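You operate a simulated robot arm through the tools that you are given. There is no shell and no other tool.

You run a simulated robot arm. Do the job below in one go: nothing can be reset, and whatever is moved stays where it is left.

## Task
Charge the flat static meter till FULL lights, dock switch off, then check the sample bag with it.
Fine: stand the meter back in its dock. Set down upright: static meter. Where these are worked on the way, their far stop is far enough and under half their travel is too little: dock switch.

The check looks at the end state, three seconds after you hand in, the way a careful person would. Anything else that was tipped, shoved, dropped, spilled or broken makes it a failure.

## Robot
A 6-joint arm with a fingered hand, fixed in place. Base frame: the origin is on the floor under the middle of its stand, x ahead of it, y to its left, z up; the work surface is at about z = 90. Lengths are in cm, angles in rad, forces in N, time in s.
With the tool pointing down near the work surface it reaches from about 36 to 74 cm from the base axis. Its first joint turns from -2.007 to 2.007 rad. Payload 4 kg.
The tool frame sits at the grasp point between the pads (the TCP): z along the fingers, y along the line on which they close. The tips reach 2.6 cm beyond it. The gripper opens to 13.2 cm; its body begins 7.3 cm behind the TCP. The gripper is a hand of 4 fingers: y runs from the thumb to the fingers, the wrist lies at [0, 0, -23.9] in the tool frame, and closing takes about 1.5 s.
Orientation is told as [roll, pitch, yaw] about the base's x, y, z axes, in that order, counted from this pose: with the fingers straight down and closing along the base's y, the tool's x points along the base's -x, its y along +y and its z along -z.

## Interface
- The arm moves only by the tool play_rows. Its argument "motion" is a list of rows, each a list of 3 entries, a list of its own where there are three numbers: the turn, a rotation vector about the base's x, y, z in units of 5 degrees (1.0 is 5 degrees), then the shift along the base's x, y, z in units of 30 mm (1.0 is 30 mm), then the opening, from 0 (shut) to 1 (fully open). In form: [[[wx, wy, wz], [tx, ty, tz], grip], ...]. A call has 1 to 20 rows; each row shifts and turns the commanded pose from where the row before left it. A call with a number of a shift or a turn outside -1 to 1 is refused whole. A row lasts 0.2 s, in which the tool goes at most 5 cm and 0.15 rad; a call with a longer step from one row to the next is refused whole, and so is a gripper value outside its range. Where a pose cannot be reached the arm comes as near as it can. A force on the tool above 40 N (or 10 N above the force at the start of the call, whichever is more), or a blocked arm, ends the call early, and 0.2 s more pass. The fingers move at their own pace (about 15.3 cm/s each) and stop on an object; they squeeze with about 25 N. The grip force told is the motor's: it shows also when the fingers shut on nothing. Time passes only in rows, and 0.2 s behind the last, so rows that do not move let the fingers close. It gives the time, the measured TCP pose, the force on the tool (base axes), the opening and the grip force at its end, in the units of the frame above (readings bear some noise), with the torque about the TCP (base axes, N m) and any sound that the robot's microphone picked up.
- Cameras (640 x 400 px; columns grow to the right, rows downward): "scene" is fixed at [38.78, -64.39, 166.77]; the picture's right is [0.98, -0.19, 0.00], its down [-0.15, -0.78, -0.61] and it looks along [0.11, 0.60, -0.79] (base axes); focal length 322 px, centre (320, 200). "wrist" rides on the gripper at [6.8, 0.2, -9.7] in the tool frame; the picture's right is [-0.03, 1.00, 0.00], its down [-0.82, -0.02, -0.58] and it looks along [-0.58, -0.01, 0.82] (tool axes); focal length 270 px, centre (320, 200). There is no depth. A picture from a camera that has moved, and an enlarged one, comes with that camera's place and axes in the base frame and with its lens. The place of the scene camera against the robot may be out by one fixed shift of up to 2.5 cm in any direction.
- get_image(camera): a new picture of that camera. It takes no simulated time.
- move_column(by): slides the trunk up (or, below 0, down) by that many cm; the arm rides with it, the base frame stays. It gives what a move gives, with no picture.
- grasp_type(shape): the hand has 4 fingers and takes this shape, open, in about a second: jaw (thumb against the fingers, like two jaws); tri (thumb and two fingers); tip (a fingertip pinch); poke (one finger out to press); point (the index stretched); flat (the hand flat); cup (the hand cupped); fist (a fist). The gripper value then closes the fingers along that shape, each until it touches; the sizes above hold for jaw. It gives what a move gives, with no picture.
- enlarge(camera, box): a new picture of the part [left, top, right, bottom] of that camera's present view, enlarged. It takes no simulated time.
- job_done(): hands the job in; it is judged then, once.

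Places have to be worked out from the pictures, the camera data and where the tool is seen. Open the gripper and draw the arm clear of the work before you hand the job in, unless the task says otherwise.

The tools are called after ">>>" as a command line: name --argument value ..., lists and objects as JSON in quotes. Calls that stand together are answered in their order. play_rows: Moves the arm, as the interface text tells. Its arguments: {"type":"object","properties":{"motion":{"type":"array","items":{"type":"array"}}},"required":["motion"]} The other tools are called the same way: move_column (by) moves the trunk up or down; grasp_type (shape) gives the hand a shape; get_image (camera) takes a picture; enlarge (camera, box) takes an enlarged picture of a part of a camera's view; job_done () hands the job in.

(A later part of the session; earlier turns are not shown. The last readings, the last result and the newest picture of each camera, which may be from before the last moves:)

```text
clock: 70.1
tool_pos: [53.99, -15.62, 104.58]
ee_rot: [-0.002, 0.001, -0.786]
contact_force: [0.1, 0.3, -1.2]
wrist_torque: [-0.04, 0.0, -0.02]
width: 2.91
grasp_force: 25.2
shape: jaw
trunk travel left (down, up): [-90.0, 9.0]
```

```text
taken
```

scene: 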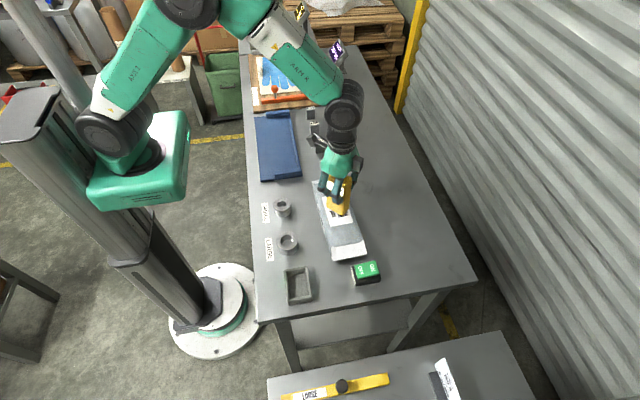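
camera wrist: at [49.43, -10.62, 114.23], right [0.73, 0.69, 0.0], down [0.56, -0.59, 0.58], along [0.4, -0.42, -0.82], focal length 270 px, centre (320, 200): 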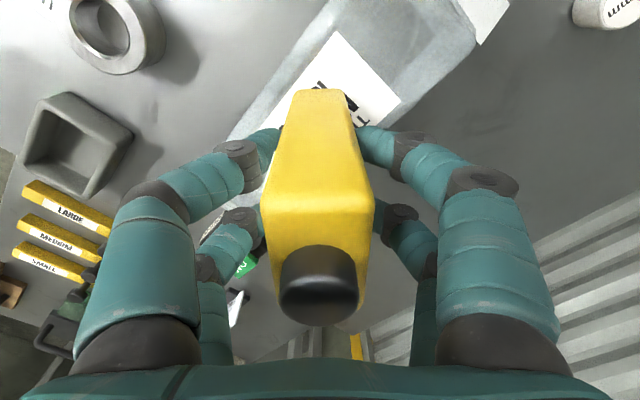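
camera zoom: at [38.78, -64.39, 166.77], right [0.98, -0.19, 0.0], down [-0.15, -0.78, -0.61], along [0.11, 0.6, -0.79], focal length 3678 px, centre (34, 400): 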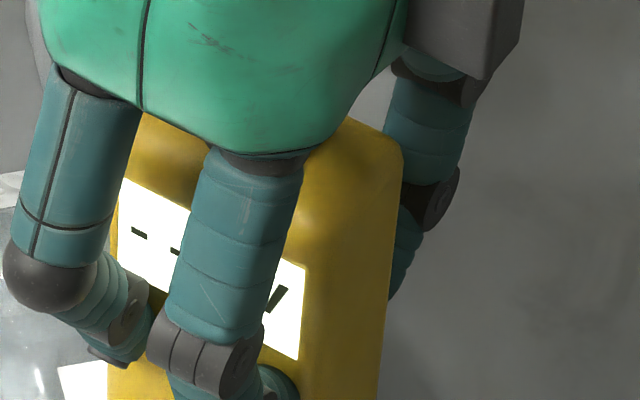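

Holding the lower end near the bag gives nothing, so the sensing end may be elsewhere. I'll look closely at the knob on top and then at the meter's other sides.

>>> enlarge --camera "wrist" --box '[250, 80, 390, 340]'

>>> enlarge --camera "wrist" --box '[270, 230, 370, 330]'

>>> enlarge --camera "wrist" --box '[0, 170, 120, 320]'

>>> enlarge --camera "wrist" --box '[0, 60, 150, 210]'

```text
1.54 times, centred on (320, 210) of wrist
camera zoom: at [49.43, -10.61, 114.23], right [0.73, 0.69, 0.0], down [0.56, -0.59, 0.58], along [0.4, -0.42, -0.82], focal length 416 px, centre (320, 185)
```

zoom: 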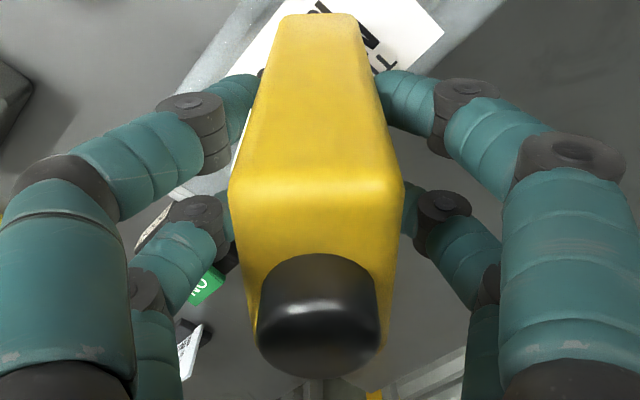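

```text
4.00 times, centred on (320, 280) of wrist
camera zoom: at [49.43, -10.61, 114.23], right [0.73, 0.69, 0.0], down [0.56, -0.59, 0.58], along [0.4, -0.42, -0.82], focal length 1081 px, centre (320, -120)
```

zoom: 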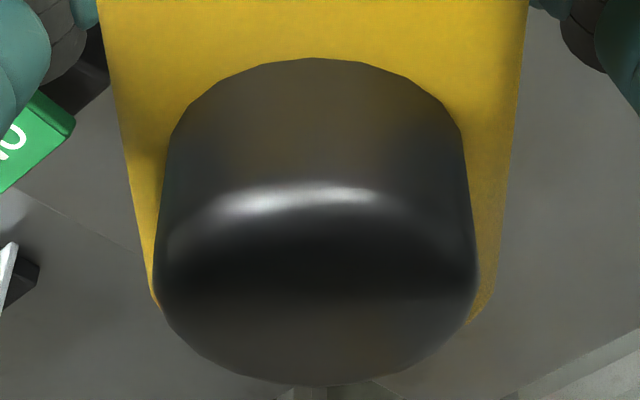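

```text
2.67 times, centred on (60, 245) of wrist
camera zoom: at [49.43, -10.61, 114.23], right [0.73, 0.69, 0.0], down [0.56, -0.59, 0.58], along [0.4, -0.42, -0.82], focal length 721 px, centre (1013, 80)
```

zoom: 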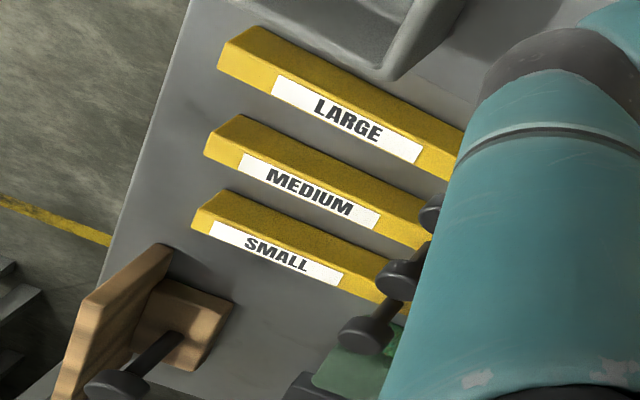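

```text
2.67 times, centred on (75, 135) of wrist
camera zoom: at [49.43, -10.61, 114.23], right [0.73, 0.69, 0.0], down [0.56, -0.59, 0.58], along [0.4, -0.42, -0.82], focal length 721 px, centre (973, 373)
```

zoom: 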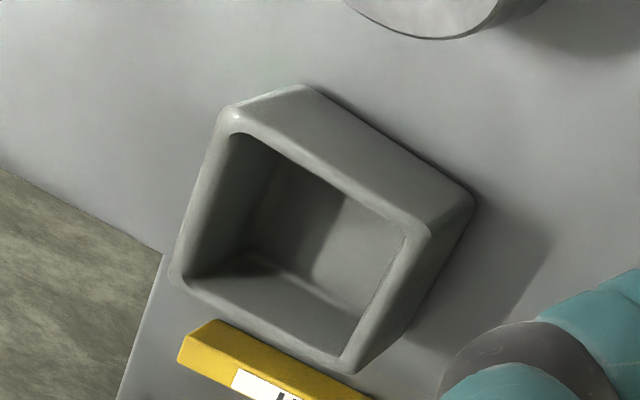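

The dark part on top is a squat, domed head, quite unlike the stemmed handle knobs on the other tools, so it may be the sensor. Before deciding, I raise the meter and turn it to show its back face to the scene camera.

>>> play_rows --motion '[[[0, 0, 0], [0, 0, 1], 0], [[0, 0, 0], [0, 0, 1], 0], [[0, 0, 0], [0, 0, 1], 0], [[0, 0, 0], [0, 0, 1], 0], [[0, 0, -1], [0, 0, 0], 0], [[0, 0, -1], [0, 0, 0], 0], [[0, 0, -1], [0, 0, 0], 0], [[0, 0, -1], [0, 0, 0], 0], [[0, 0, -1], [0, 0, 0], 0], [[0, 0, -1], [0, 0, 0], 0], [[0, 0, -1], [0, 0, 0], 0], [[0, 0, -1], [0, 0, 0], 0], [[0, 0, -1], [0, 0, 0], 0], [[0, 0, -1], [0, 0, 0], 0], [[0, 0, -1], [0, 0, 0], 0], [[0, 0, -1], [0, 0, 0], 0], [[0, 0, -1], [0, 0, 0], 0], [[0, 0, -1], [0, 0, 0], 0], [[0, 0, 0], [0, 0, 0], 0]]'

>>> play_rows --motion '[[[0, 0, -1], [0, 0, 0], 0], [[0, 0, -1], [0, 0, 0], 0], [[0, 0, -1], [0, 0, 0], 0], [[0, 0, -1], [0, 0, 0], 0], [[0, 0, -1], [0, 0, 0], 0], [[0, 0, -1], [0, 0, 0], 0], [[0, 0, -1], [0, 0, 0], 0], [[0, 0, -1], [0, 0, 0], 0], [[0, 0, -1], [0, 0, 0], 0], [[0, 0, -1], [0, 0, 0], 0], [[0, 0, -1], [0, 0, 0], 0], [[0, 0, -1], [0, 0, 0], 0], [[0, 0, -1], [0, 0, 0], 0], [[0, 0, 0], [0, 0, 0], 0]]'

>>> get_image --camera "scene"

>>> enlarge --camera "scene" --box '[300, 110, 380, 210]'

```text
clock: 74.1
tool_pos: [53.98, -15.56, 116.43]
ee_rot: [-0.001, 0.001, -2.009]
contact_force: [-0.5, 0.1, -2.9]
wrist_torque: [-0.02, 0.0, 0.03]
width: 2.89
grasp_force: 24.7
shape: jaw
trunk travel left (down, up): [-90.0, 9.0]
```

```text
clock: 77.1
tool_pos: [54.01, -15.68, 116.51]
ee_rot: [-0.001, 0.0, 3.14]
contact_force: [0.1, 0.2, -2.3]
wrist_torque: [0.02, 0.03, 0.05]
width: 2.88
grasp_force: 24.7
shape: jaw
trunk travel left (down, up): [-90.0, 9.0]
```

```text
taken
```

scene: 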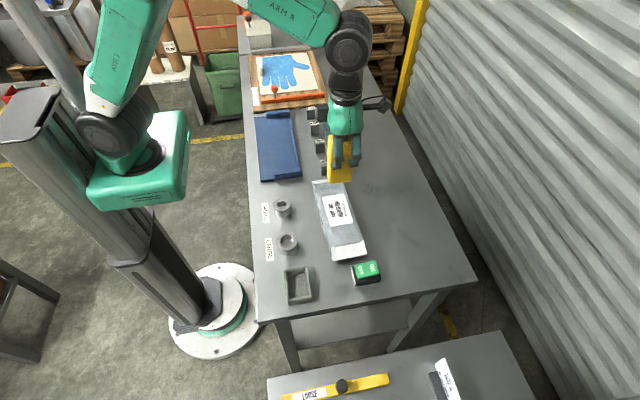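

```text
4.00 times, centred on (340, 160) of scene
camera zoom: at [38.78, -64.39, 166.77], right [0.98, -0.19, 0.0], down [-0.15, -0.78, -0.61], along [0.11, 0.6, -0.79], focal length 1287 px, centre (240, 360)
```

zoom: 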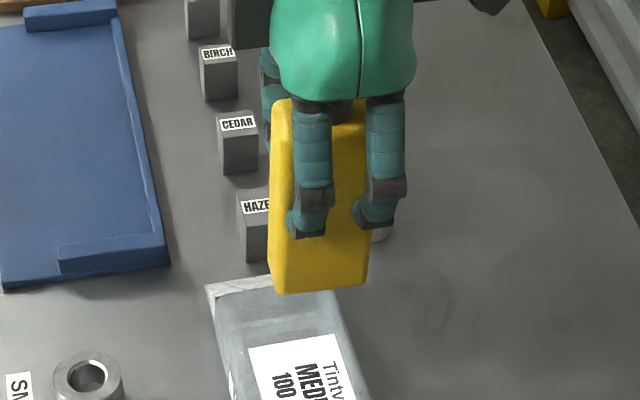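

The back is plain, and yaw 180° is reachable. I tilt the hand so the meter's underside faces the scene camera.

>>> play_rows --motion '[[[-1, 0, 0], [0, 0, 0.2], 0], [[-1, 0, 0], [0, 0, 0.2], 0], [[-1, 0, 0], [0, 0, 0.2], 0], [[-1, 0, 0], [0, 0, 0.2], 0], [[-1, 0, 0], [0, 0, 0], 0], [[-1, 0, 0], [0, 0, 0], 0], [[-1, 0, 0], [0, 0, 0], 0], [[-1, 0, 0], [0, 0, 0], 0], [[-1, 0, 0], [0, 0, 0], 0], [[-1, 0, 0], [0, 0, 0], 0], [[-1, 0, 0], [0, 0, 0], 0], [[-1, 0, 0], [0, 0, 0], 0], [[-1, 0, 0], [0, 0, 0], 0], [[-1, 0, 0], [0, 0, 0], 0], [[-1, 0, 0], [0, 0, 0], 0], [[0, 0, 0], [0, 0, 0], 0]]'

>>> get_image --camera "scene"

>>> enlarge --camera "scene" --box '[310, 110, 390, 210]'

```text
clock: 80.5
tool_pos: [54.19, -15.67, 118.98]
ee_rot: [1.31, 0.0, 3.141]
contact_force: [0.1, 0.2, -2.1]
wrist_torque: [0.07, 0.0, 0.0]
width: 2.85
grasp_force: 25.0
shape: jaw
trunk travel left (down, up): [-90.0, 9.0]
```

```text
taken
```

scene: 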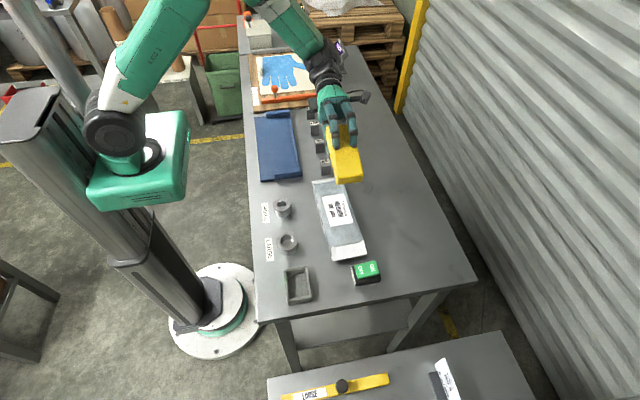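

```text
4.00 times, centred on (350, 160) of scene
camera zoom: at [38.78, -64.39, 166.77], right [0.98, -0.19, 0.0], down [-0.15, -0.78, -0.61], along [0.11, 0.6, -0.79], focal length 1287 px, centre (200, 360)
```

zoom: 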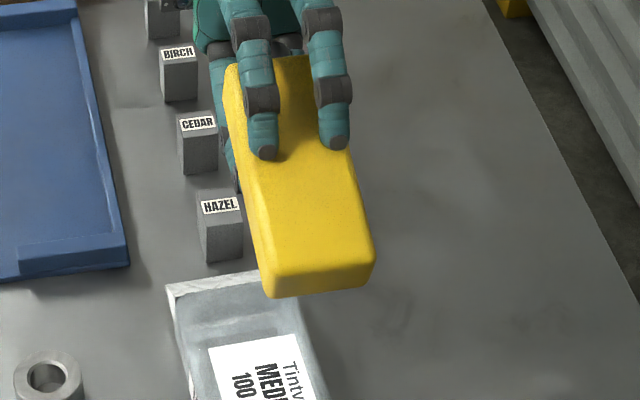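

The underside is plain too, so the dark head on top must be the sensor; the palm covers it in this grip. I'll stand the meter back in its dock, re-grip it from the side, and then point the head at the bag. First I tilt back upright.

>>> play_rows --motion '[[[1, 0, 0], [0, 0, 0], 0], [[1, 0, 0], [0, 0, 0], 0], [[1, 0, 0], [0, 0, 0], 0], [[1, 0, 0], [0, 0, 0], 0], [[1, 0, 0], [0, 0, 0], 0], [[1, 0, 0], [0, 0, 0], 0], [[1, 0, 0], [0, 0, 0], 0], [[1, 0, 0], [0, 0, 0], 0], [[1, 0, 0], [0, 0, 0], 0], [[1, 0, 0], [0, 0, 0], 0], [[1, 0, 0], [0, 0, 0], 0], [[1, 0, 0], [0, 0, 0], 0], [[1, 0, 0], [0, 0, 0], 0], [[1, 0, 0], [0, 0, 0], 0], [[1, 0, 0], [0, 0, 0], 0], [[0, 0, 0], [0, 0, 0], 0]]'

>>> play_rows --motion '[[[0, 0, 1], [-0.25, -0.33, 0], 0], [[0, 0, 1], [-0.25, -0.33, 0], 0], [[0, 0, 1], [-0.25, -0.33, 0], 0], [[0, 0, 1], [-0.25, -0.33, 0], 0], [[0, 0, 1], [-0.25, -0.33, 0], 0], [[0, 0, 1], [-0.25, -0.33, 0], 0], [[0, 0, 1], [-0.25, -0.33, 0], 0], [[0, 0, 1], [-0.25, -0.33, 0], 0], [[0, 0, 1], [-0.25, -0.33, 0], 0], [[0, 0, 1], [-0.25, -0.33, 0], 0], [[0, 0, 1], [-0.25, -0.33, 0], 0], [[0, 0, 1], [-0.25, -0.33, 0], 0], [[0, 0, 1], [-0.25, -0.33, 0], 0], [[0, 0, 1], [-0.25, -0.33, 0], 0], [[0, 0, 1], [-0.25, -0.33, 0], 0], [[0, 0, 1], [-0.25, -0.33, 0], 0], [[0, 0, 1], [-0.25, -0.33, 0], 0], [[0, 0, 1], [-0.25, -0.33, 0], 0], [[0, 0, 0], [0, 0, 0], 0]]'

>>> get_image --camera "wrist"

>>> get_image --camera "scene"

```text
clock: 83.9
tool_pos: [54.05, -15.43, 118.92]
ee_rot: [-0.002, -0.001, 3.142]
contact_force: [0.1, 0.0, -2.6]
wrist_torque: [0.02, -0.01, -0.01]
width: 2.88
grasp_force: 24.8
shape: jaw
trunk travel left (down, up): [-90.0, 9.0]
```

```text
clock: 87.9
tool_pos: [40.57, -33.47, 118.97]
ee_rot: [-0.002, 0.001, -1.57]
contact_force: [0.4, -0.7, -1.6]
wrist_torque: [0.0, 0.0, 0.0]
width: 2.87
grasp_force: 24.8
shape: jaw
trunk travel left (down, up): [-90.0, 9.0]
```

```text
taken
camera wrist: at [40.85, -26.69, 128.69], right [1.0, -0.02, 0.0], down [-0.02, -0.82, 0.58], along [-0.02, -0.58, -0.82], focal length 270 px, centre (320, 200)
```

wrist: 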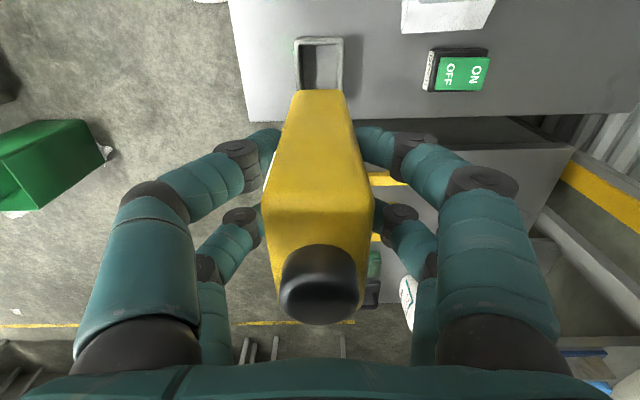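

```text
taken
```

scene: 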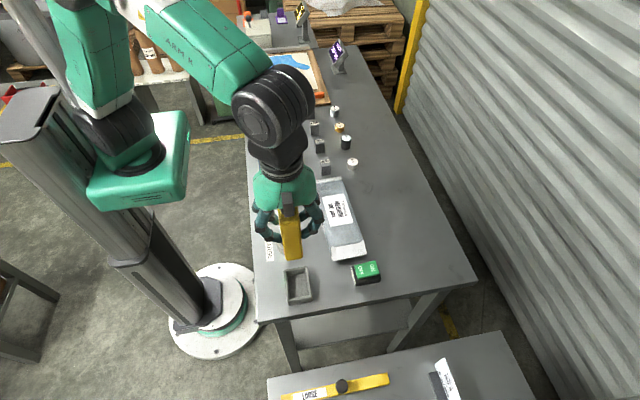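

The meter sits in the grip as when I took it. I lower to just above the dock and check alignment.

>>> play_rows --motion '[[[0, 0, 0], [0.02, 0, -1], 0], [[0, 0, 0], [0, 0, -1], 0], [[0, 0, 0], [0, 0, -1], 0], [[0, 0, 0], [0, 0, -1], 0], [[0, 0, 0], [0, 0, -0.8], 0], [[0, 0, 0], [0, 0, -0.4], 0], [[0, 0, 0], [0, 0, 0], 0]]'

>>> enlarge --camera "wrist" --box '[250, 40, 390, 200]'

>>> enlarge --camera "scene" --box '[250, 220, 350, 310]'

```text
clock: 89.5
tool_pos: [40.67, -33.49, 103.33]
ee_rot: [0.0, -0.001, -1.569]
contact_force: [-0.4, -0.7, -1.2]
wrist_torque: [0.02, -0.04, 0.0]
width: 2.88
grasp_force: 25.3
shape: jaw
trunk travel left (down, up): [-90.0, 9.0]
```

```text
2.50 times, centred on (320, 120) of wrist
camera zoom: at [40.9, -26.7, 112.95], right [1.0, -0.03, 0.0], down [-0.02, -0.82, 0.58], along [-0.02, -0.58, -0.82], focal length 676 px, centre (320, 400)
```

zoom: 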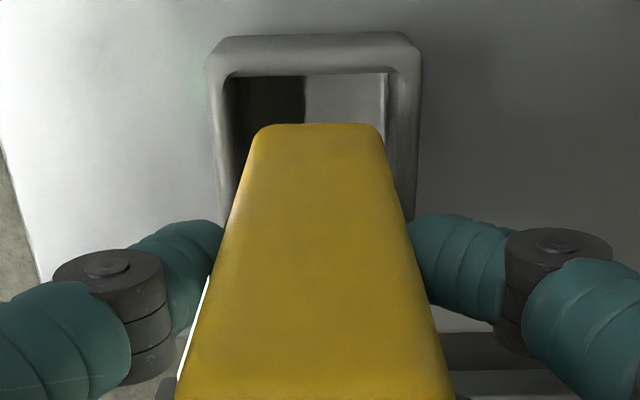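

```text
4.44 times, centred on (300, 265) of scene
camera zoom: at [38.78, -64.39, 166.77], right [0.98, -0.19, 0.0], down [-0.15, -0.78, -0.61], along [0.11, 0.6, -0.79], focal length 1430 px, centre (409, -89)
```

zoom: 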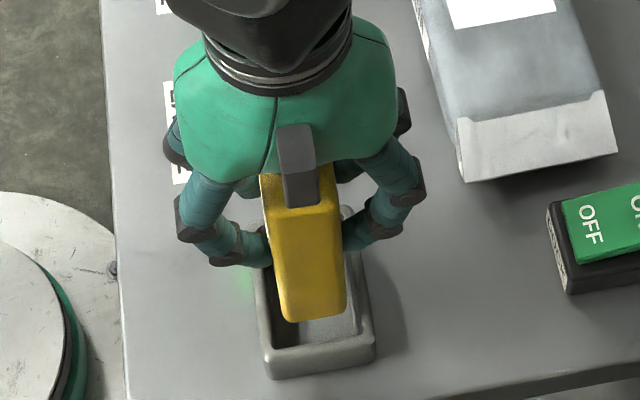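

Aligned with the slot. I lower slowly into it, watching the force.

>>> play_rows --motion '[[[0, 0, 0], [0, 0, -0.3], 0], [[0, 0, 0], [0, 0, -0.3], 0], [[0, 0, 0], [0, 0, -0.25], 0], [[0, 0, 0], [0, 0, -0.15], 0], [[0, 0, 0], [0, 0, -0.1], 0], [[0, 0, 0], [0, 0, 0], 0]]'

```text
clock: 90.9
tool_pos: [40.8, -33.37, 100.09]
ee_rot: [-0.002, 0.0, -1.569]
contact_force: [-0.5, 0.2, -2.0]
wrist_torque: [0.0, -0.02, 0.0]
width: 2.88
grasp_force: 24.7
shape: jaw
trunk travel left (down, up): [-90.0, 9.0]
```

Inside the slot with no contact yet. I lower in 1.5 mm steps to the floor of the dock.

>>> play_rows --motion '[[[0, 0, 0], [0, 0, -0.05], 0], [[0, 0, 0], [0, 0, -0.05], 0], [[0, 0, 0], [0, 0, -0.05], 0], [[0, 0, 0], [0, 0, 0], 0]]'

```text
clock: 91.9
tool_pos: [40.7, -33.31, 99.61]
ee_rot: [0.0, -0.001, -1.571]
contact_force: [0.6, 0.1, -0.3]
wrist_torque: [0.03, -0.06, 0.01]
width: 2.88
grasp_force: 25.1
shape: jaw
trunk travel left (down, up): [-90.0, 9.0]
```

The weight is starting to come off (force near zero), so the meter is at the floor. One small step more, then I open.

>>> play_rows --motion '[[[0, 0, 0], [0, 0, -0.03], 0], [[0, 0, 0], [0, 0, 0], 0], [[0, 0, 0], [0, 0, 0], 0.35], [[0, 0, 0], [0, 0, 0], 0.6], [[0, 0, 0], [0, 0, 0], 1], [[0, 0, 0], [0, 0, 0], 1], [[0, 0, 0], [0, 0, 0], 1], [[0, 0, 0], [0, 0, 0], 1], [[0, 0, 0], [0, 0, 0], 1], [[0, 0, 0], [0, 0, 0], 1], [[0, 0, 0], [0, 0, 0], 1]]'

>>> get_image --camera "wrist"

>>> enlarge --camera "scene" --box '[250, 220, 350, 310]'

```text
clock: 94.3
tool_pos: [40.65, -33.35, 99.46]
ee_rot: [-0.003, 0.002, -1.571]
contact_force: [0.1, -0.4, 0.2]
wrist_torque: [0.02, -0.01, 0.02]
width: 13.2
grasp_force: 0.1
shape: jaw
trunk travel left (down, up): [-90.0, 9.0]
```

```text
taken
camera wrist: at [40.92, -26.56, 109.12], right [1.0, -0.03, 0.0], down [-0.02, -0.82, 0.58], along [-0.02, -0.58, -0.82], focal length 270 px, centre (320, 200)
```

wrist: 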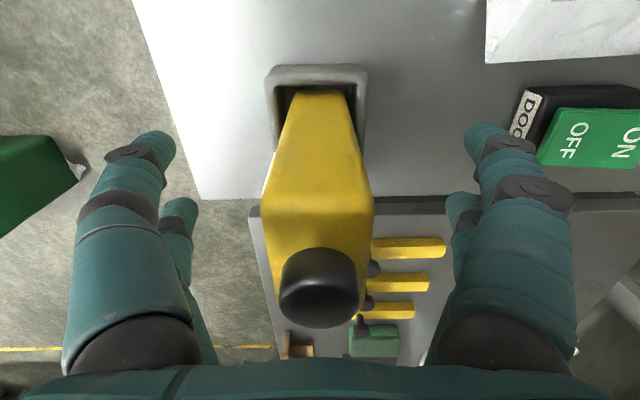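

```text
4.44 times, centred on (300, 265) of scene
camera zoom: at [38.78, -64.39, 166.77], right [0.98, -0.19, 0.0], down [-0.15, -0.78, -0.61], along [0.11, 0.6, -0.79], focal length 1430 px, centre (409, -89)
```

zoom: 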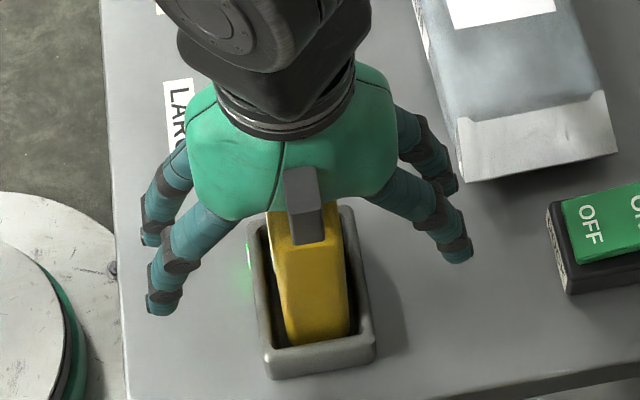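

The meter stands in the dock again. I rise clear and turn the hand to yaw 180°, ready to pitch it forward for a side grip.

>>> play_rows --motion '[[[0, 0, 0], [0, 0, 0.5], 1], [[0, 0, 0], [0, 0, 1], 1], [[0, 0, 0], [0, 0, 1], 1], [[0, 0, 0], [0, 0, 1], 1], [[0, 0, 0], [0, 0, 1], 1], [[0, 0, 0], [0, 0, 1], 1], [[0, 0, 0], [0, 0, 1], 1], [[0, 0, 0], [0, 0, 1], 1], [[0, 0, 0], [0, 0, 1], 1], [[0, 0, -1], [0, 0, 0], 1], [[0, 0, -1], [0, 0, 0], 1], [[0, 0, -1], [0, 0, 0], 1], [[0, 0, -1], [0, 0, 0], 1], [[0, 0, -1], [0, 0, 0], 1], [[0, 0, -1], [0, 0, 0], 1], [[0, 0, -1], [0, 0, 0], 1], [[0, 0, -1], [0, 0, 0], 1], [[0, 0, -1], [0, 0, 0], 1]]'

>>> play_rows --motion '[[[0, 0, -1], [0, 0, 0], 1], [[0, 0, -1], [0, 0, 0], 1], [[0, 0, -1], [0, 0, 0], 1], [[0, 0, -1], [0, 0, 0], 1], [[0, 0, -1], [0, 0, 0], 1], [[0, 0, -1], [0, 0, 0], 1], [[0, 0, -1], [0, 0, 0], 1], [[0, 0, -1], [0, 0, 0], 1], [[0, 0, -1], [0, 0, 0], 1], [[0, 0, 0], [0, 0, 0], 1]]'

>>> get_image --camera "scene"

>>> get_image --camera "wrist"

```text
clock: 98.1
tool_pos: [40.57, -33.39, 124.98]
ee_rot: [-0.003, 0.0, -2.356]
contact_force: [-0.1, 0.5, 0.2]
wrist_torque: [0.01, -0.01, 0.0]
width: 13.19
grasp_force: 0.0
shape: jaw
trunk travel left (down, up): [-90.0, 9.0]
```

```text
clock: 100.3
tool_pos: [40.63, -33.59, 124.99]
ee_rot: [-0.003, 0.001, 3.141]
contact_force: [-0.8, -0.8, -0.2]
wrist_torque: [0.01, 0.02, -0.01]
width: 13.19
grasp_force: 0.1
shape: jaw
trunk travel left (down, up): [-90.0, 9.0]
```

```text
taken
```

scene: 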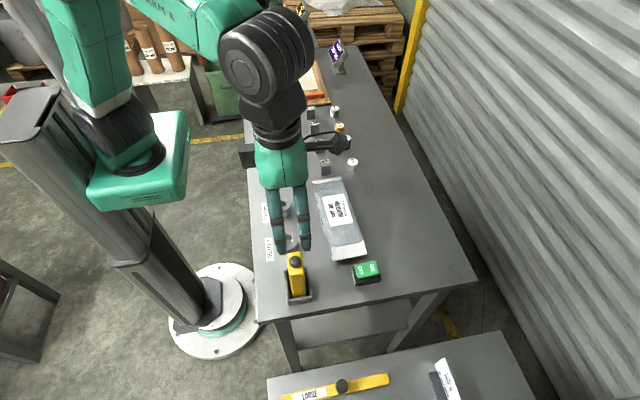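

```text
taken
camera wrist: at [47.55, -33.64, 134.63], right [-0.03, -1.0, 0.0], down [-0.82, 0.02, 0.58], along [-0.58, 0.02, -0.82], focal length 270 px, centre (320, 200)
```

wrist: 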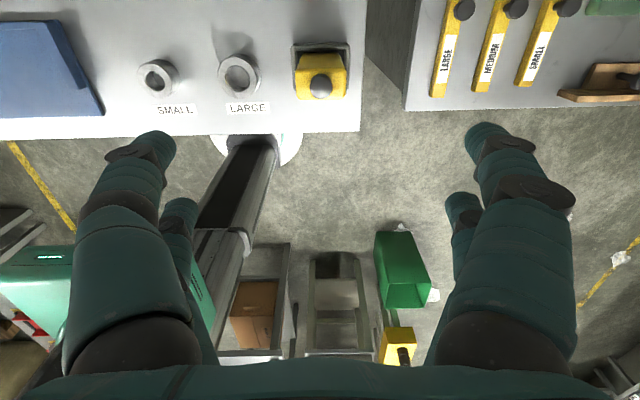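

Now I pitch the hand forward 75° about y (fingers pointing ahead and slightly down, camera on top), still well above the meter.

>>> play_rows --motion '[[[0, -1, 0], [0, 0, 0], 1], [[0, -1, 0], [0, 0, 0], 1], [[0, -1, 0], [0, 0, 0], 1], [[0, -1, 0], [0, 0, 0], 1], [[0, -1, 0], [0, 0, 0], 1], [[0, -1, 0], [0, 0, 0], 1], [[0, -1, 0], [0, 0, 0], 1], [[0, -1, 0], [0, 0, 0], 1], [[0, 0, 0], [0, 0, 0], 1]]'

>>> get_image --camera "scene"

```text
clock: 102.3
tool_pos: [40.67, -33.53, 125.03]
ee_rot: [0.0, 0.698, 3.142]
contact_force: [-0.9, 0.0, -0.1]
wrist_torque: [0.01, -0.01, 0.02]
width: 13.2
grasp_force: 0.0
shape: jaw
trunk travel left (down, up): [-90.0, 9.0]
```

```text
taken
```

scene: 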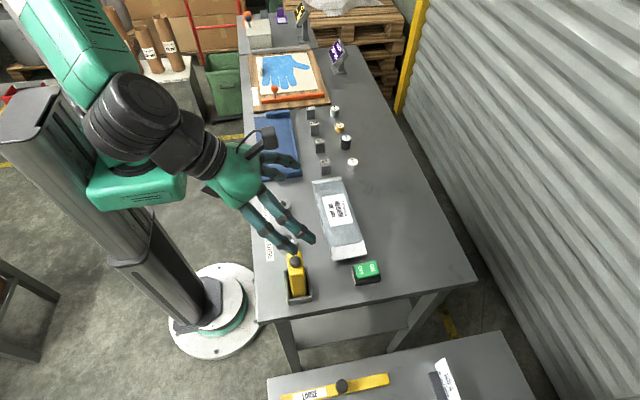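

At 40° the arm follows well. I continue to 75°.

>>> play_rows --motion '[[[0, -1, 0], [0, 0, 0], 1], [[0, -1, 0], [0, 0, 0], 1], [[0, -1, 0], [0, 0, 0], 1], [[0, -1, 0], [0, 0, 0], 1], [[0, -1, 0], [0, 0, 0], 1], [[0, -1, 0], [0, 0, 0], 1], [[0, -1, 0], [0, 0, 0], 1], [[0, 0, 0], [0, 0, 0], 1]]'

>>> get_image --camera "scene"

>>> get_image --camera "wrist"

```text
clock: 104.1
tool_pos: [40.48, -33.32, 124.99]
ee_rot: [-0.003, 1.311, 3.14]
contact_force: [-1.1, -0.5, -0.7]
wrist_torque: [-0.03, 0.01, -0.01]
width: 13.17
grasp_force: 0.1
shape: jaw
trunk travel left (down, up): [-90.0, 9.0]
```

```text
taken
```

scene: 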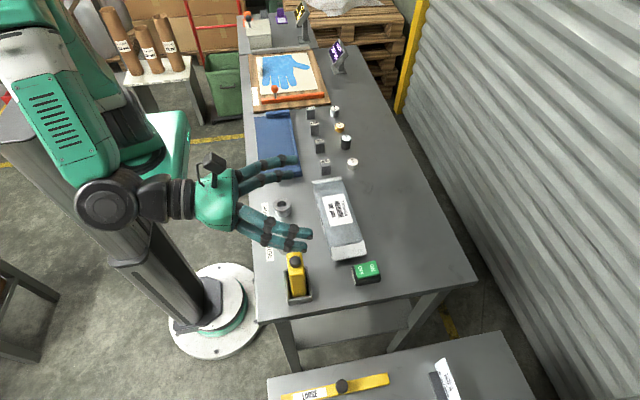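

```text
taken
camera wrist: at [33.09, -33.63, 134.08], right [-0.01, -1.0, -0.03], down [-0.77, 0.02, -0.64], along [0.64, 0.02, -0.77], focal length 270 px, centre (320, 200)
```

wrist: 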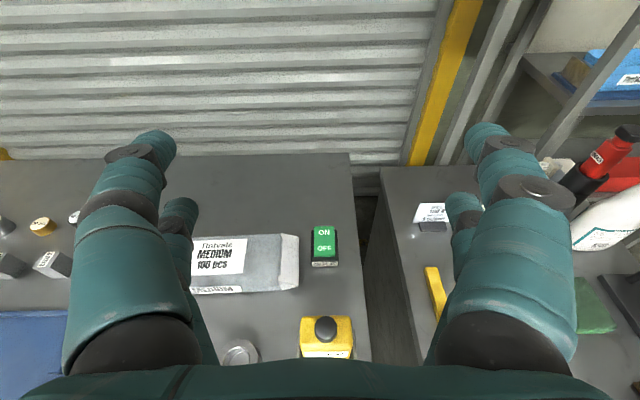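

The hand is level enough with the camera on top. I lower straight down by sliding the trunk, first 17 cm, keeping the arm's posture, then check.

>>> move_column --by -17

>>> get_image --camera "scene"

>>> get_image --camera "wrist"

```text
clock: 106.0
tool_pos: [40.5, -33.54, 108.11]
ee_rot: [-0.004, 1.309, 3.14]
contact_force: [-0.2, -0.4, -0.1]
wrist_torque: [-0.02, -0.03, -0.05]
width: 13.19
grasp_force: 0.0
shape: jaw
trunk travel left (down, up): [-73.0, 26.0]
```

```text
taken
```

scene: 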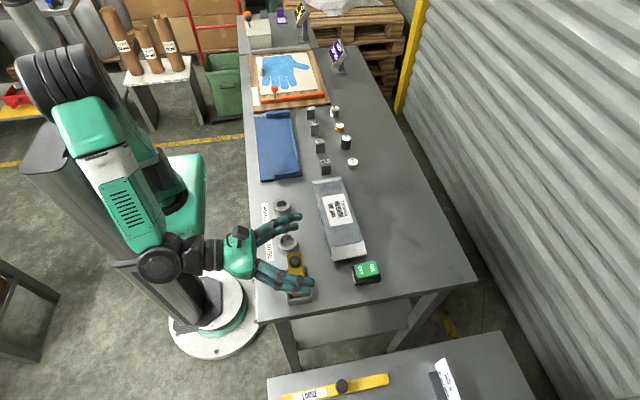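

```text
taken
camera wrist: at [33.11, -33.64, 117.09], right [-0.01, -1.0, -0.03], down [-0.77, 0.02, -0.64], along [0.64, 0.02, -0.77], focal length 270 px, centre (320, 200)
```

wrist: 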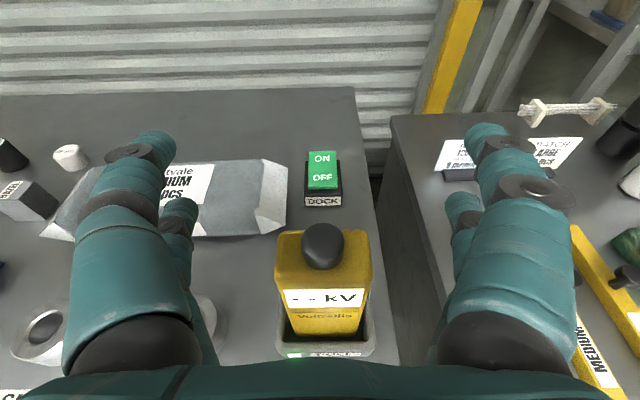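

The meter stands centred between the fingers and its display is well visible to the wrist camera. I close partway (to keep the fingers off the LARGE ring) and lower to about z=97.6.

>>> play_rows --motion '[[[0, 0, 0], [0, 0, 0], 0.65], [[0, 0, 0], [0, 0, 0], 0.65], [[0, 0, 0], [0, 0, 0], 0.65], [[0, 0, 0], [0, 0, 0], 0.65], [[0, 0, 0], [0, 0, -0.5], 0.65], [[0, 0, 0], [0, 0, -0.5], 0.65], [[0, 0, 0], [0, 0, -0.5], 0.65], [[0, 0, 0], [0, 0, -0.5], 0.65], [[0, 0, 0], [0, 0, 0], 0.65]]'

>>> get_image --camera "wrist"

>>> enlarge --camera "scene" --box '[190, 180, 340, 310]'

```text
clock: 108.0
tool_pos: [40.45, -33.3, 102.04]
ee_rot: [-0.004, 1.309, 3.14]
contact_force: [0.9, -0.2, 0.1]
wrist_torque: [0.02, 0.04, 0.02]
width: 8.62
grasp_force: 0.1
shape: jaw
trunk travel left (down, up): [-73.0, 26.0]
```

```text
taken
camera wrist: at [32.99, -33.52, 111.1], right [-0.01, -1.0, -0.03], down [-0.77, 0.02, -0.64], along [0.64, 0.02, -0.77], focal length 270 px, centre (320, 200)
```

wrist: 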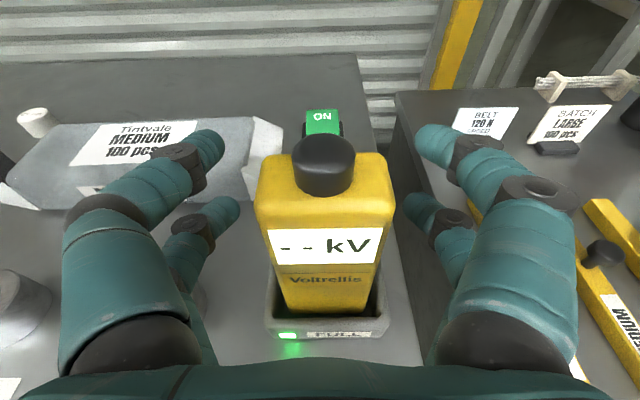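

```text
3.08 times, centred on (265, 245) of scene
camera zoom: at [38.78, -64.39, 166.77], right [0.98, -0.19, 0.0], down [-0.15, -0.78, -0.61], along [0.11, 0.6, -0.79], focal length 990 px, centre (489, 62)
```

zoom: 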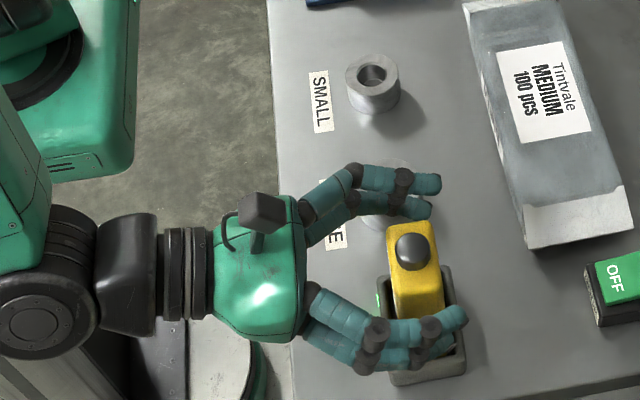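

The fingers flank the meter, above the 3 cm-high LARGE ring with margin. I lower to z≈98.2, a bit higher than planned for clearance, and check again.

>>> play_rows --motion '[[[0, 0, 0], [0.03, 0, -0.4], 0.65], [[0, 0, 0], [0, 0, -0.4], 0.65], [[0, 0, 0], [0, 0, -0.3], 0.65], [[0, 0, 0], [0, 0, -0.2], 0.65], [[0, 0, 0], [0, 0, 0], 0.65]]'

>>> get_image --camera "wrist"

>>> enlarge --camera "scene" --box '[190, 180, 340, 310]'

```text
clock: 109.2
tool_pos: [40.7, -33.24, 98.03]
ee_rot: [-0.004, 1.308, 3.14]
contact_force: [-0.2, 0.6, -0.1]
wrist_torque: [0.01, 0.0, 0.01]
width: 8.63
grasp_force: 0.0
shape: jaw
trunk travel left (down, up): [-73.0, 26.0]
```

```text
taken
camera wrist: at [33.19, -33.57, 107.23], right [-0.01, -1.0, -0.03], down [-0.77, 0.02, -0.64], along [0.64, 0.02, -0.77], focal length 270 px, centre (320, 200)
```

wrist: 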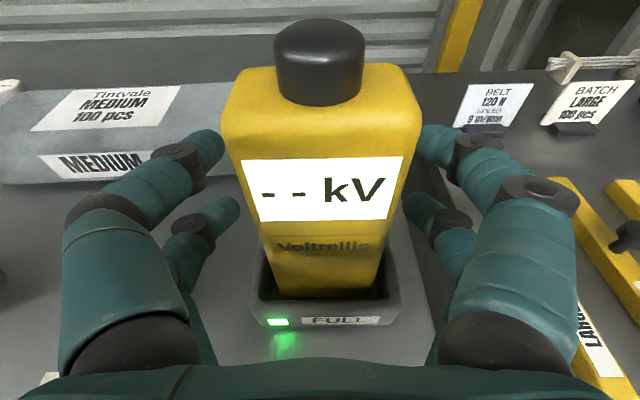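

```text
3.08 times, centred on (265, 245) of scene
camera zoom: at [38.78, -64.39, 166.77], right [0.98, -0.19, 0.0], down [-0.15, -0.78, -0.61], along [0.11, 0.6, -0.79], focal length 990 px, centre (489, 62)
```

zoom: 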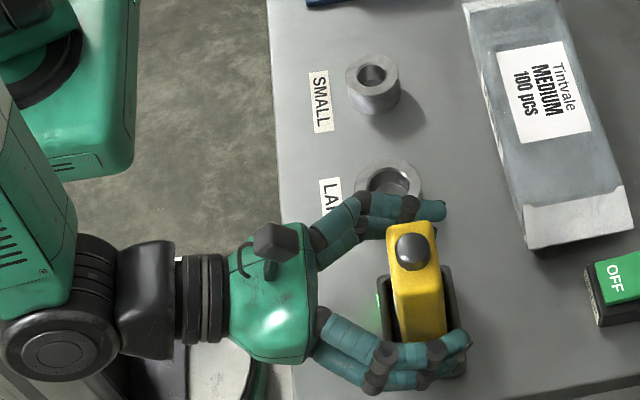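

Well centred, display clear. Closing on the meter's narrow sides now.

>>> play_rows --motion '[[[0, 0, 0], [0, 0, 0], 0.5], [[0, 0, 0], [0, 0, 0], 0.4], [[0, 0, 0], [0, 0, 0], 0.2], [[0, 0, 0], [0, 0, 0], 0], [[0, 0, 0], [0, 0, 0], 0], [[0, 0, 0], [0, 0, 0], 0], [[0, 0, 0], [0, 0, 0], 0], [[0, 0, 0], [0, 0, 0], 0], [[0, 0, 0], [0, 0, 0], 0]]'

>>> get_image --camera "wrist"

>>> enlarge --camera "scene" --box '[190, 180, 340, 310]'

```text
clock: 111.2
tool_pos: [40.58, -33.43, 98.21]
ee_rot: [0.001, 1.308, -3.14]
contact_force: [-0.1, -1.3, 8.6]
wrist_torque: [-0.08, 0.11, 0.07]
width: 4.46
grasp_force: 24.6
shape: jaw
trunk travel left (down, up): [-73.0, 26.0]
```

```text
taken
camera wrist: at [33.15, -33.55, 107.3], right [-0.01, -1.0, -0.02], down [-0.77, 0.02, -0.64], along [0.64, 0.02, -0.77], focal length 270 px, centre (320, 200)
```

wrist: 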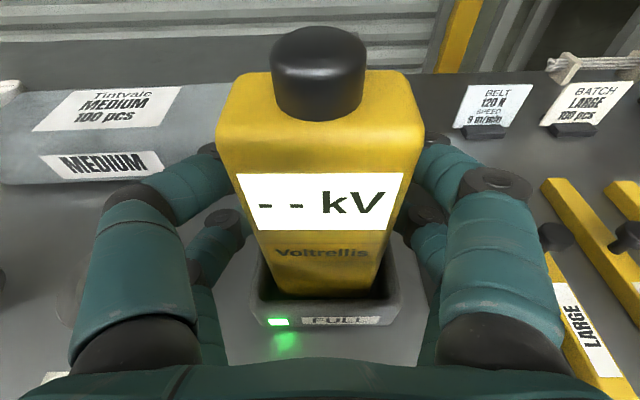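

```text
3.08 times, centred on (265, 245) of scene
camera zoom: at [38.78, -64.39, 166.77], right [0.98, -0.19, 0.0], down [-0.15, -0.78, -0.61], along [0.11, 0.6, -0.79], focal length 990 px, centre (489, 62)
```

zoom: 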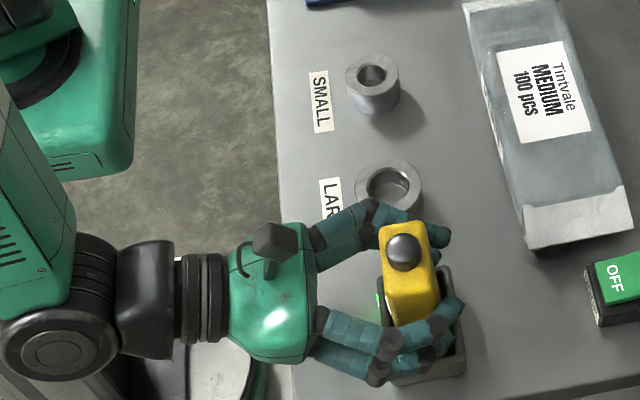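

The fingertips hooked behind the back edges and drew the meter into a slight lean. I open again, let it settle, back off 1.2 cm so the tips press on the flat sides, and look.

>>> play_rows --motion '[[[0, 0, 0], [0, 0, 0], 0.45], [[0, 0, 0], [0, 0, 0], 0.55], [[0, 0, 0], [0, 0, 0], 0.65], [[0, 0, 0], [0, 0, 0], 0.65], [[0, 0, 0], [0, 0, 0], 0.65], [[0, 0, 0], [-0.2, 0, 0], 0.65], [[0, 0, 0], [-0.2, 0, 0], 0.65], [[0, 0, 0], [0, 0, 0], 0.65]]'

>>> get_image --camera "wrist"

>>> enlarge --camera "scene" --box '[190, 180, 340, 310]'

```text
clock: 113.0
tool_pos: [39.43, -33.39, 98.08]
ee_rot: [-0.002, 1.309, 3.141]
contact_force: [0.7, 0.1, 0.6]
wrist_torque: [-0.03, 0.02, -0.04]
width: 8.54
grasp_force: 0.2
shape: jaw
trunk travel left (down, up): [-73.0, 26.0]
```

```text
taken
camera wrist: at [31.97, -33.6, 107.24], right [-0.01, -1.0, -0.03], down [-0.77, 0.02, -0.64], along [0.64, 0.02, -0.77], focal length 270 px, centre (320, 200)
```

wrist: 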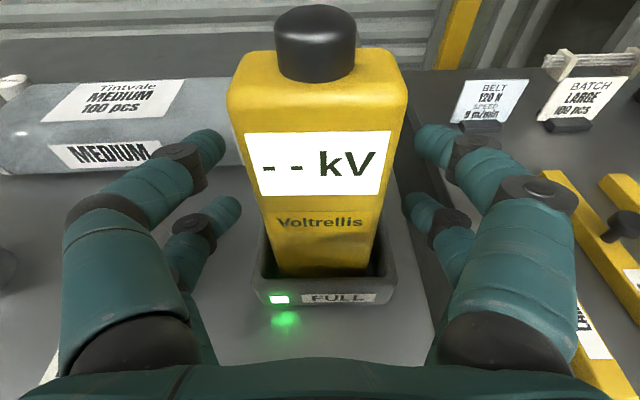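

```text
3.08 times, centred on (265, 245) of scene
camera zoom: at [38.78, -64.39, 166.77], right [0.98, -0.19, 0.0], down [-0.15, -0.78, -0.61], along [0.11, 0.6, -0.79], focal length 990 px, centre (489, 62)
```

zoom: 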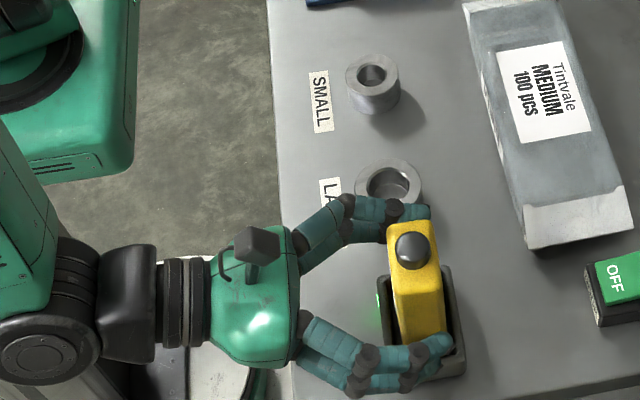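

The meter stands upright again. The tips still reach near its back edge, so I back off another 8 mm, then close.

>>> play_rows --motion '[[[0, 0, 0], [-0.15, 0, 0], 0.65], [[0, 0, 0], [-0.12, 0, 0], 0.65], [[0, 0, 0], [0, 0, 0], 0.5], [[0, 0, 0], [0, 0, 0], 0.4], [[0, 0, 0], [0, 0, 0], 0.2], [[0, 0, 0], [0, 0, 0], 0], [[0, 0, 0], [0, 0, 0], 0], [[0, 0, 0], [0, 0, 0], 0], [[0, 0, 0], [0, 0, 0], 0], [[0, 0, 0], [0, 0, 0], 0], [[0, 0, 0], [0, 0, 0], 0]]'

>>> get_image --camera "wrist"

>>> enlarge --camera "scene" --box '[190, 180, 340, 310]'

```text
clock: 115.4
tool_pos: [38.66, -33.5, 98.08]
ee_rot: [-0.004, 1.309, 3.139]
contact_force: [-0.5, 0.5, 0.6]
wrist_torque: [0.0, -0.01, 0.02]
width: 4.92
grasp_force: 24.6
shape: jaw
trunk travel left (down, up): [-73.0, 26.0]
```

```text
taken
camera wrist: at [31.19, -33.69, 107.19], right [-0.01, -1.0, -0.03], down [-0.77, 0.02, -0.64], along [0.64, 0.02, -0.77], focal length 270 px, centre (320, 200)
```

wrist: 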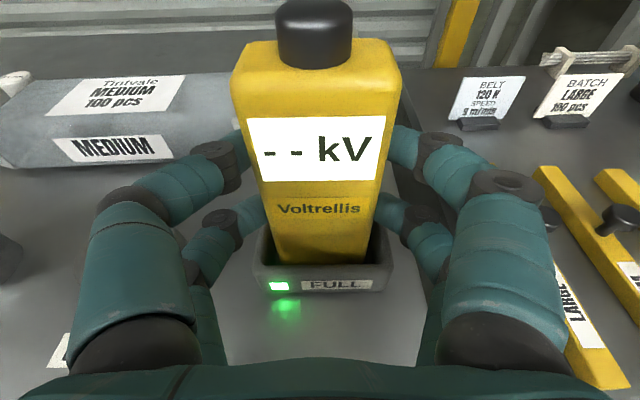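

```text
3.08 times, centred on (265, 245) of scene
camera zoom: at [38.78, -64.39, 166.77], right [0.98, -0.19, 0.0], down [-0.15, -0.78, -0.61], along [0.11, 0.6, -0.79], focal length 990 px, centre (489, 62)
```

zoom: 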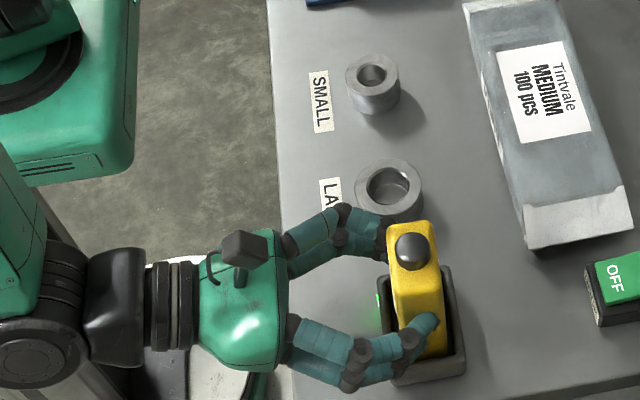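

A firm, square grip at 4.9 cm with no side force. (Return pose: TCP 38.66, -33.5, 98.1 in this orientation.) I lift slowly straight up.

>>> play_rows --motion '[[[0, 0, 0], [0, 0, 0.15], 0], [[0, 0, 0], [0, 0, 0.25], 0], [[0, 0, 0], [0, 0, 0.4], 0], [[0, 0, 0], [0, 0, 0.4], 0], [[0, 0, 0], [0, 0, 0.5], 0], [[0, 0, 0], [0, 0, 0.5], 0], [[0, 0, 0], [0, 0, 0.5], 0], [[0, 0, 0], [0, 0, 0.5], 0], [[0, 0, 0], [0, 0, 0.5], 0], [[0, 0, 0], [0, 0, 0.5], 0], [[0, 0, 0], [0, 0, 0.5], 0], [[0, 0, 0], [0, 0, 0.5], 0], [[0, 0, 0], [0, 0, 0], 0]]'

>>> get_image --camera "wrist"

>>> get_image --camera "scene"

```text
clock: 118.2
tool_pos: [38.82, -33.37, 113.55]
ee_rot: [-0.002, 1.308, 3.138]
contact_force: [0.0, 1.1, -2.4]
wrist_torque: [-0.01, 0.02, 0.01]
width: 4.92
grasp_force: 24.9
shape: jaw
trunk travel left (down, up): [-73.0, 26.0]
```

```text
taken
camera wrist: at [31.26, -33.65, 122.65], right [-0.01, -1.0, -0.03], down [-0.77, 0.02, -0.64], along [0.64, 0.02, -0.77], focal length 270 px, centre (320, 200)
```

wrist: 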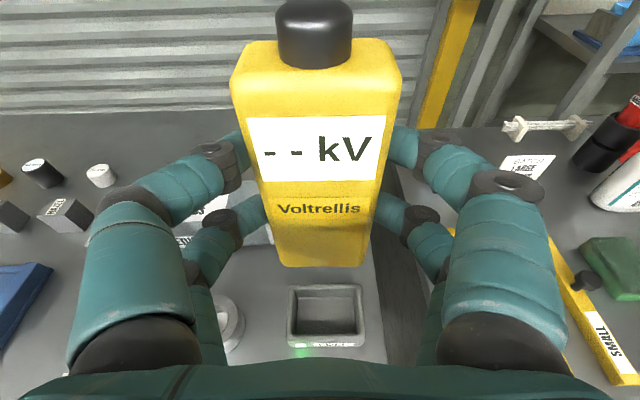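

```text
taken
```

scene: 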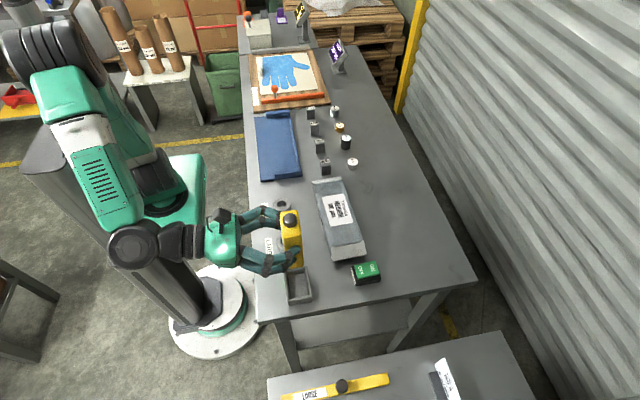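

The meter hangs securely with the display in full view of the wrist camera. I carry it high to over the bag's nearer half before rolling it over.

>>> play_rows --motion '[[[0, 0, 0], [0, 0, 0.5], 0], [[0, 0, 0], [0.4, 0.2, 0.5], 0], [[0, 0, 0], [0.7, 0.4, 0.5], 0], [[0, 0, 0], [0.7, 0.4, 0.5], 0], [[0, 0, 0], [0.7, 0.4, 0], 0], [[0, 0, 0], [0.7, 0.4, 0], 0], [[0, 0, 0], [0.7, 0.4, 0], 0], [[0, 0, 0], [0.7, 0.4, 0], 0], [[0, 0, 0], [0.6, 0.4, 0], 0], [[0, 0, 0], [0.4, 0.1, 0], 0], [[0, 0, 0], [0, 0, 0], 0]]'

>>> get_image --camera "scene"

>>> get_image --camera "wrist"

```text
clock: 120.6
tool_pos: [55.39, -24.25, 119.65]
ee_rot: [-0.003, 1.31, 3.141]
contact_force: [0.2, 0.4, -1.4]
wrist_torque: [0.02, 0.03, 0.0]
width: 4.93
grasp_force: 25.1
shape: jaw
trunk travel left (down, up): [-73.0, 26.0]
```

```text
taken
```

scene: 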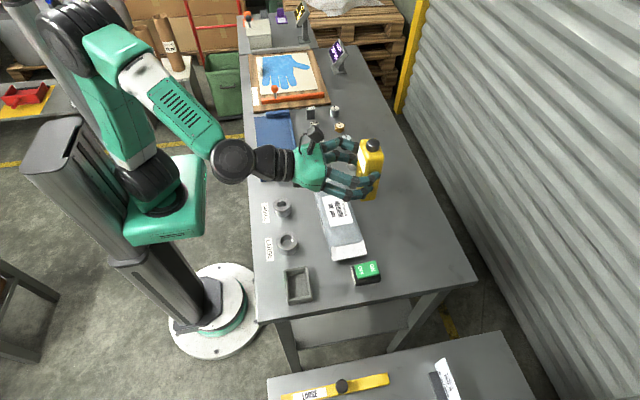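

```text
taken
camera wrist: at [48.0, -24.38, 128.77], right [-0.01, -1.0, -0.03], down [-0.77, 0.02, -0.64], along [0.64, 0.02, -0.77], focal length 270 px, centre (320, 200)
```

wrist: 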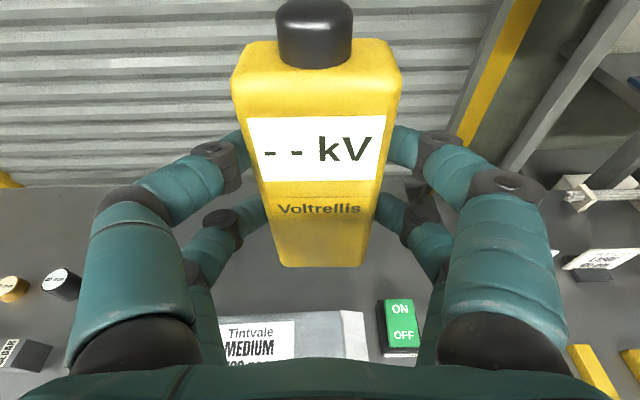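

The meter is clear above the bag end. I roll the hand 90° about its own axis first (head towards +y) and check the arm follows.

>>> play_rows --motion '[[[-0.966, 0, 0.259], [0, 0, 0], 0], [[-0.966, 0, 0.259], [0, 0, 0], 0], [[-0.966, 0, 0.259], [0, 0, 0], 0], [[-0.966, 0, 0.259], [0, 0, 0], 0], [[-0.966, 0, 0.259], [0, 0, 0], 0], [[-0.966, 0, 0.259], [0, 0, 0], 0], [[-0.966, 0, 0.259], [0, 0, 0], 0], [[-0.966, 0, 0.259], [0, 0, 0], 0], [[-0.966, 0, 0.259], [0, 0, 0], 0], [[-0.966, 0, 0.259], [0, 0, 0], 0], [[-0.966, 0, 0.259], [0, 0, 0], 0], [[-0.966, 0, 0.259], [0, 0, 0], 0], [[-0.966, 0, 0.259], [0, 0, 0], 0], [[-0.966, 0, 0.259], [0, 0, 0], 0], [[-0.966, 0, 0.259], [0, 0, 0], 0], [[-0.966, 0, 0.259], [0, 0, 0], 0], [[-0.966, 0, 0.259], [0, 0, 0], 0], [[-0.966, 0, 0.259], [0, 0, 0], 0], [[0, 0, 0], [0, 0, 0], 0]]'

>>> get_image --camera "scene"

>>> get_image --camera "wrist"

```text
clock: 124.6
tool_pos: [55.43, -24.23, 119.57]
ee_rot: [1.309, -0.001, -1.572]
contact_force: [0.3, -0.5, -2.0]
wrist_torque: [0.01, 0.06, -0.01]
width: 4.91
grasp_force: 24.9
shape: jaw
trunk travel left (down, up): [-73.0, 26.0]
```

```text
taken
```

scene: 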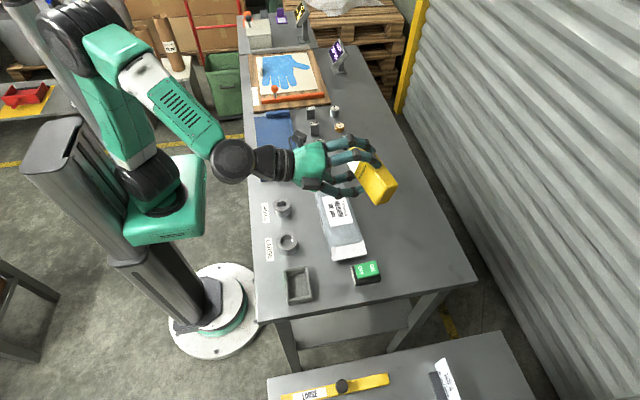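

```text
taken
camera wrist: at [46.29, -17.36, 122.31], right [0.26, -0.02, 0.97], down [-0.56, -0.82, 0.13], along [0.78, -0.58, -0.23], focal length 270 px, centre (320, 200)
```

wrist: 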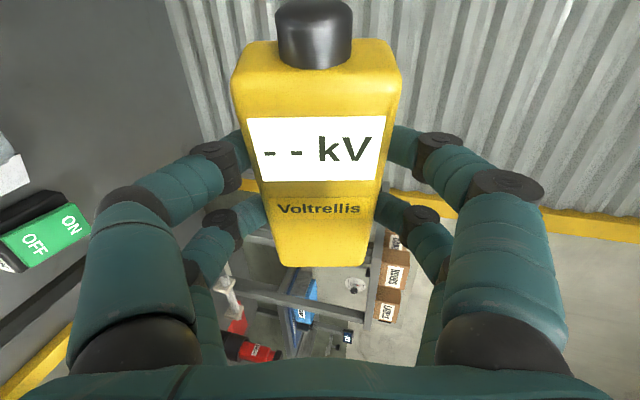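

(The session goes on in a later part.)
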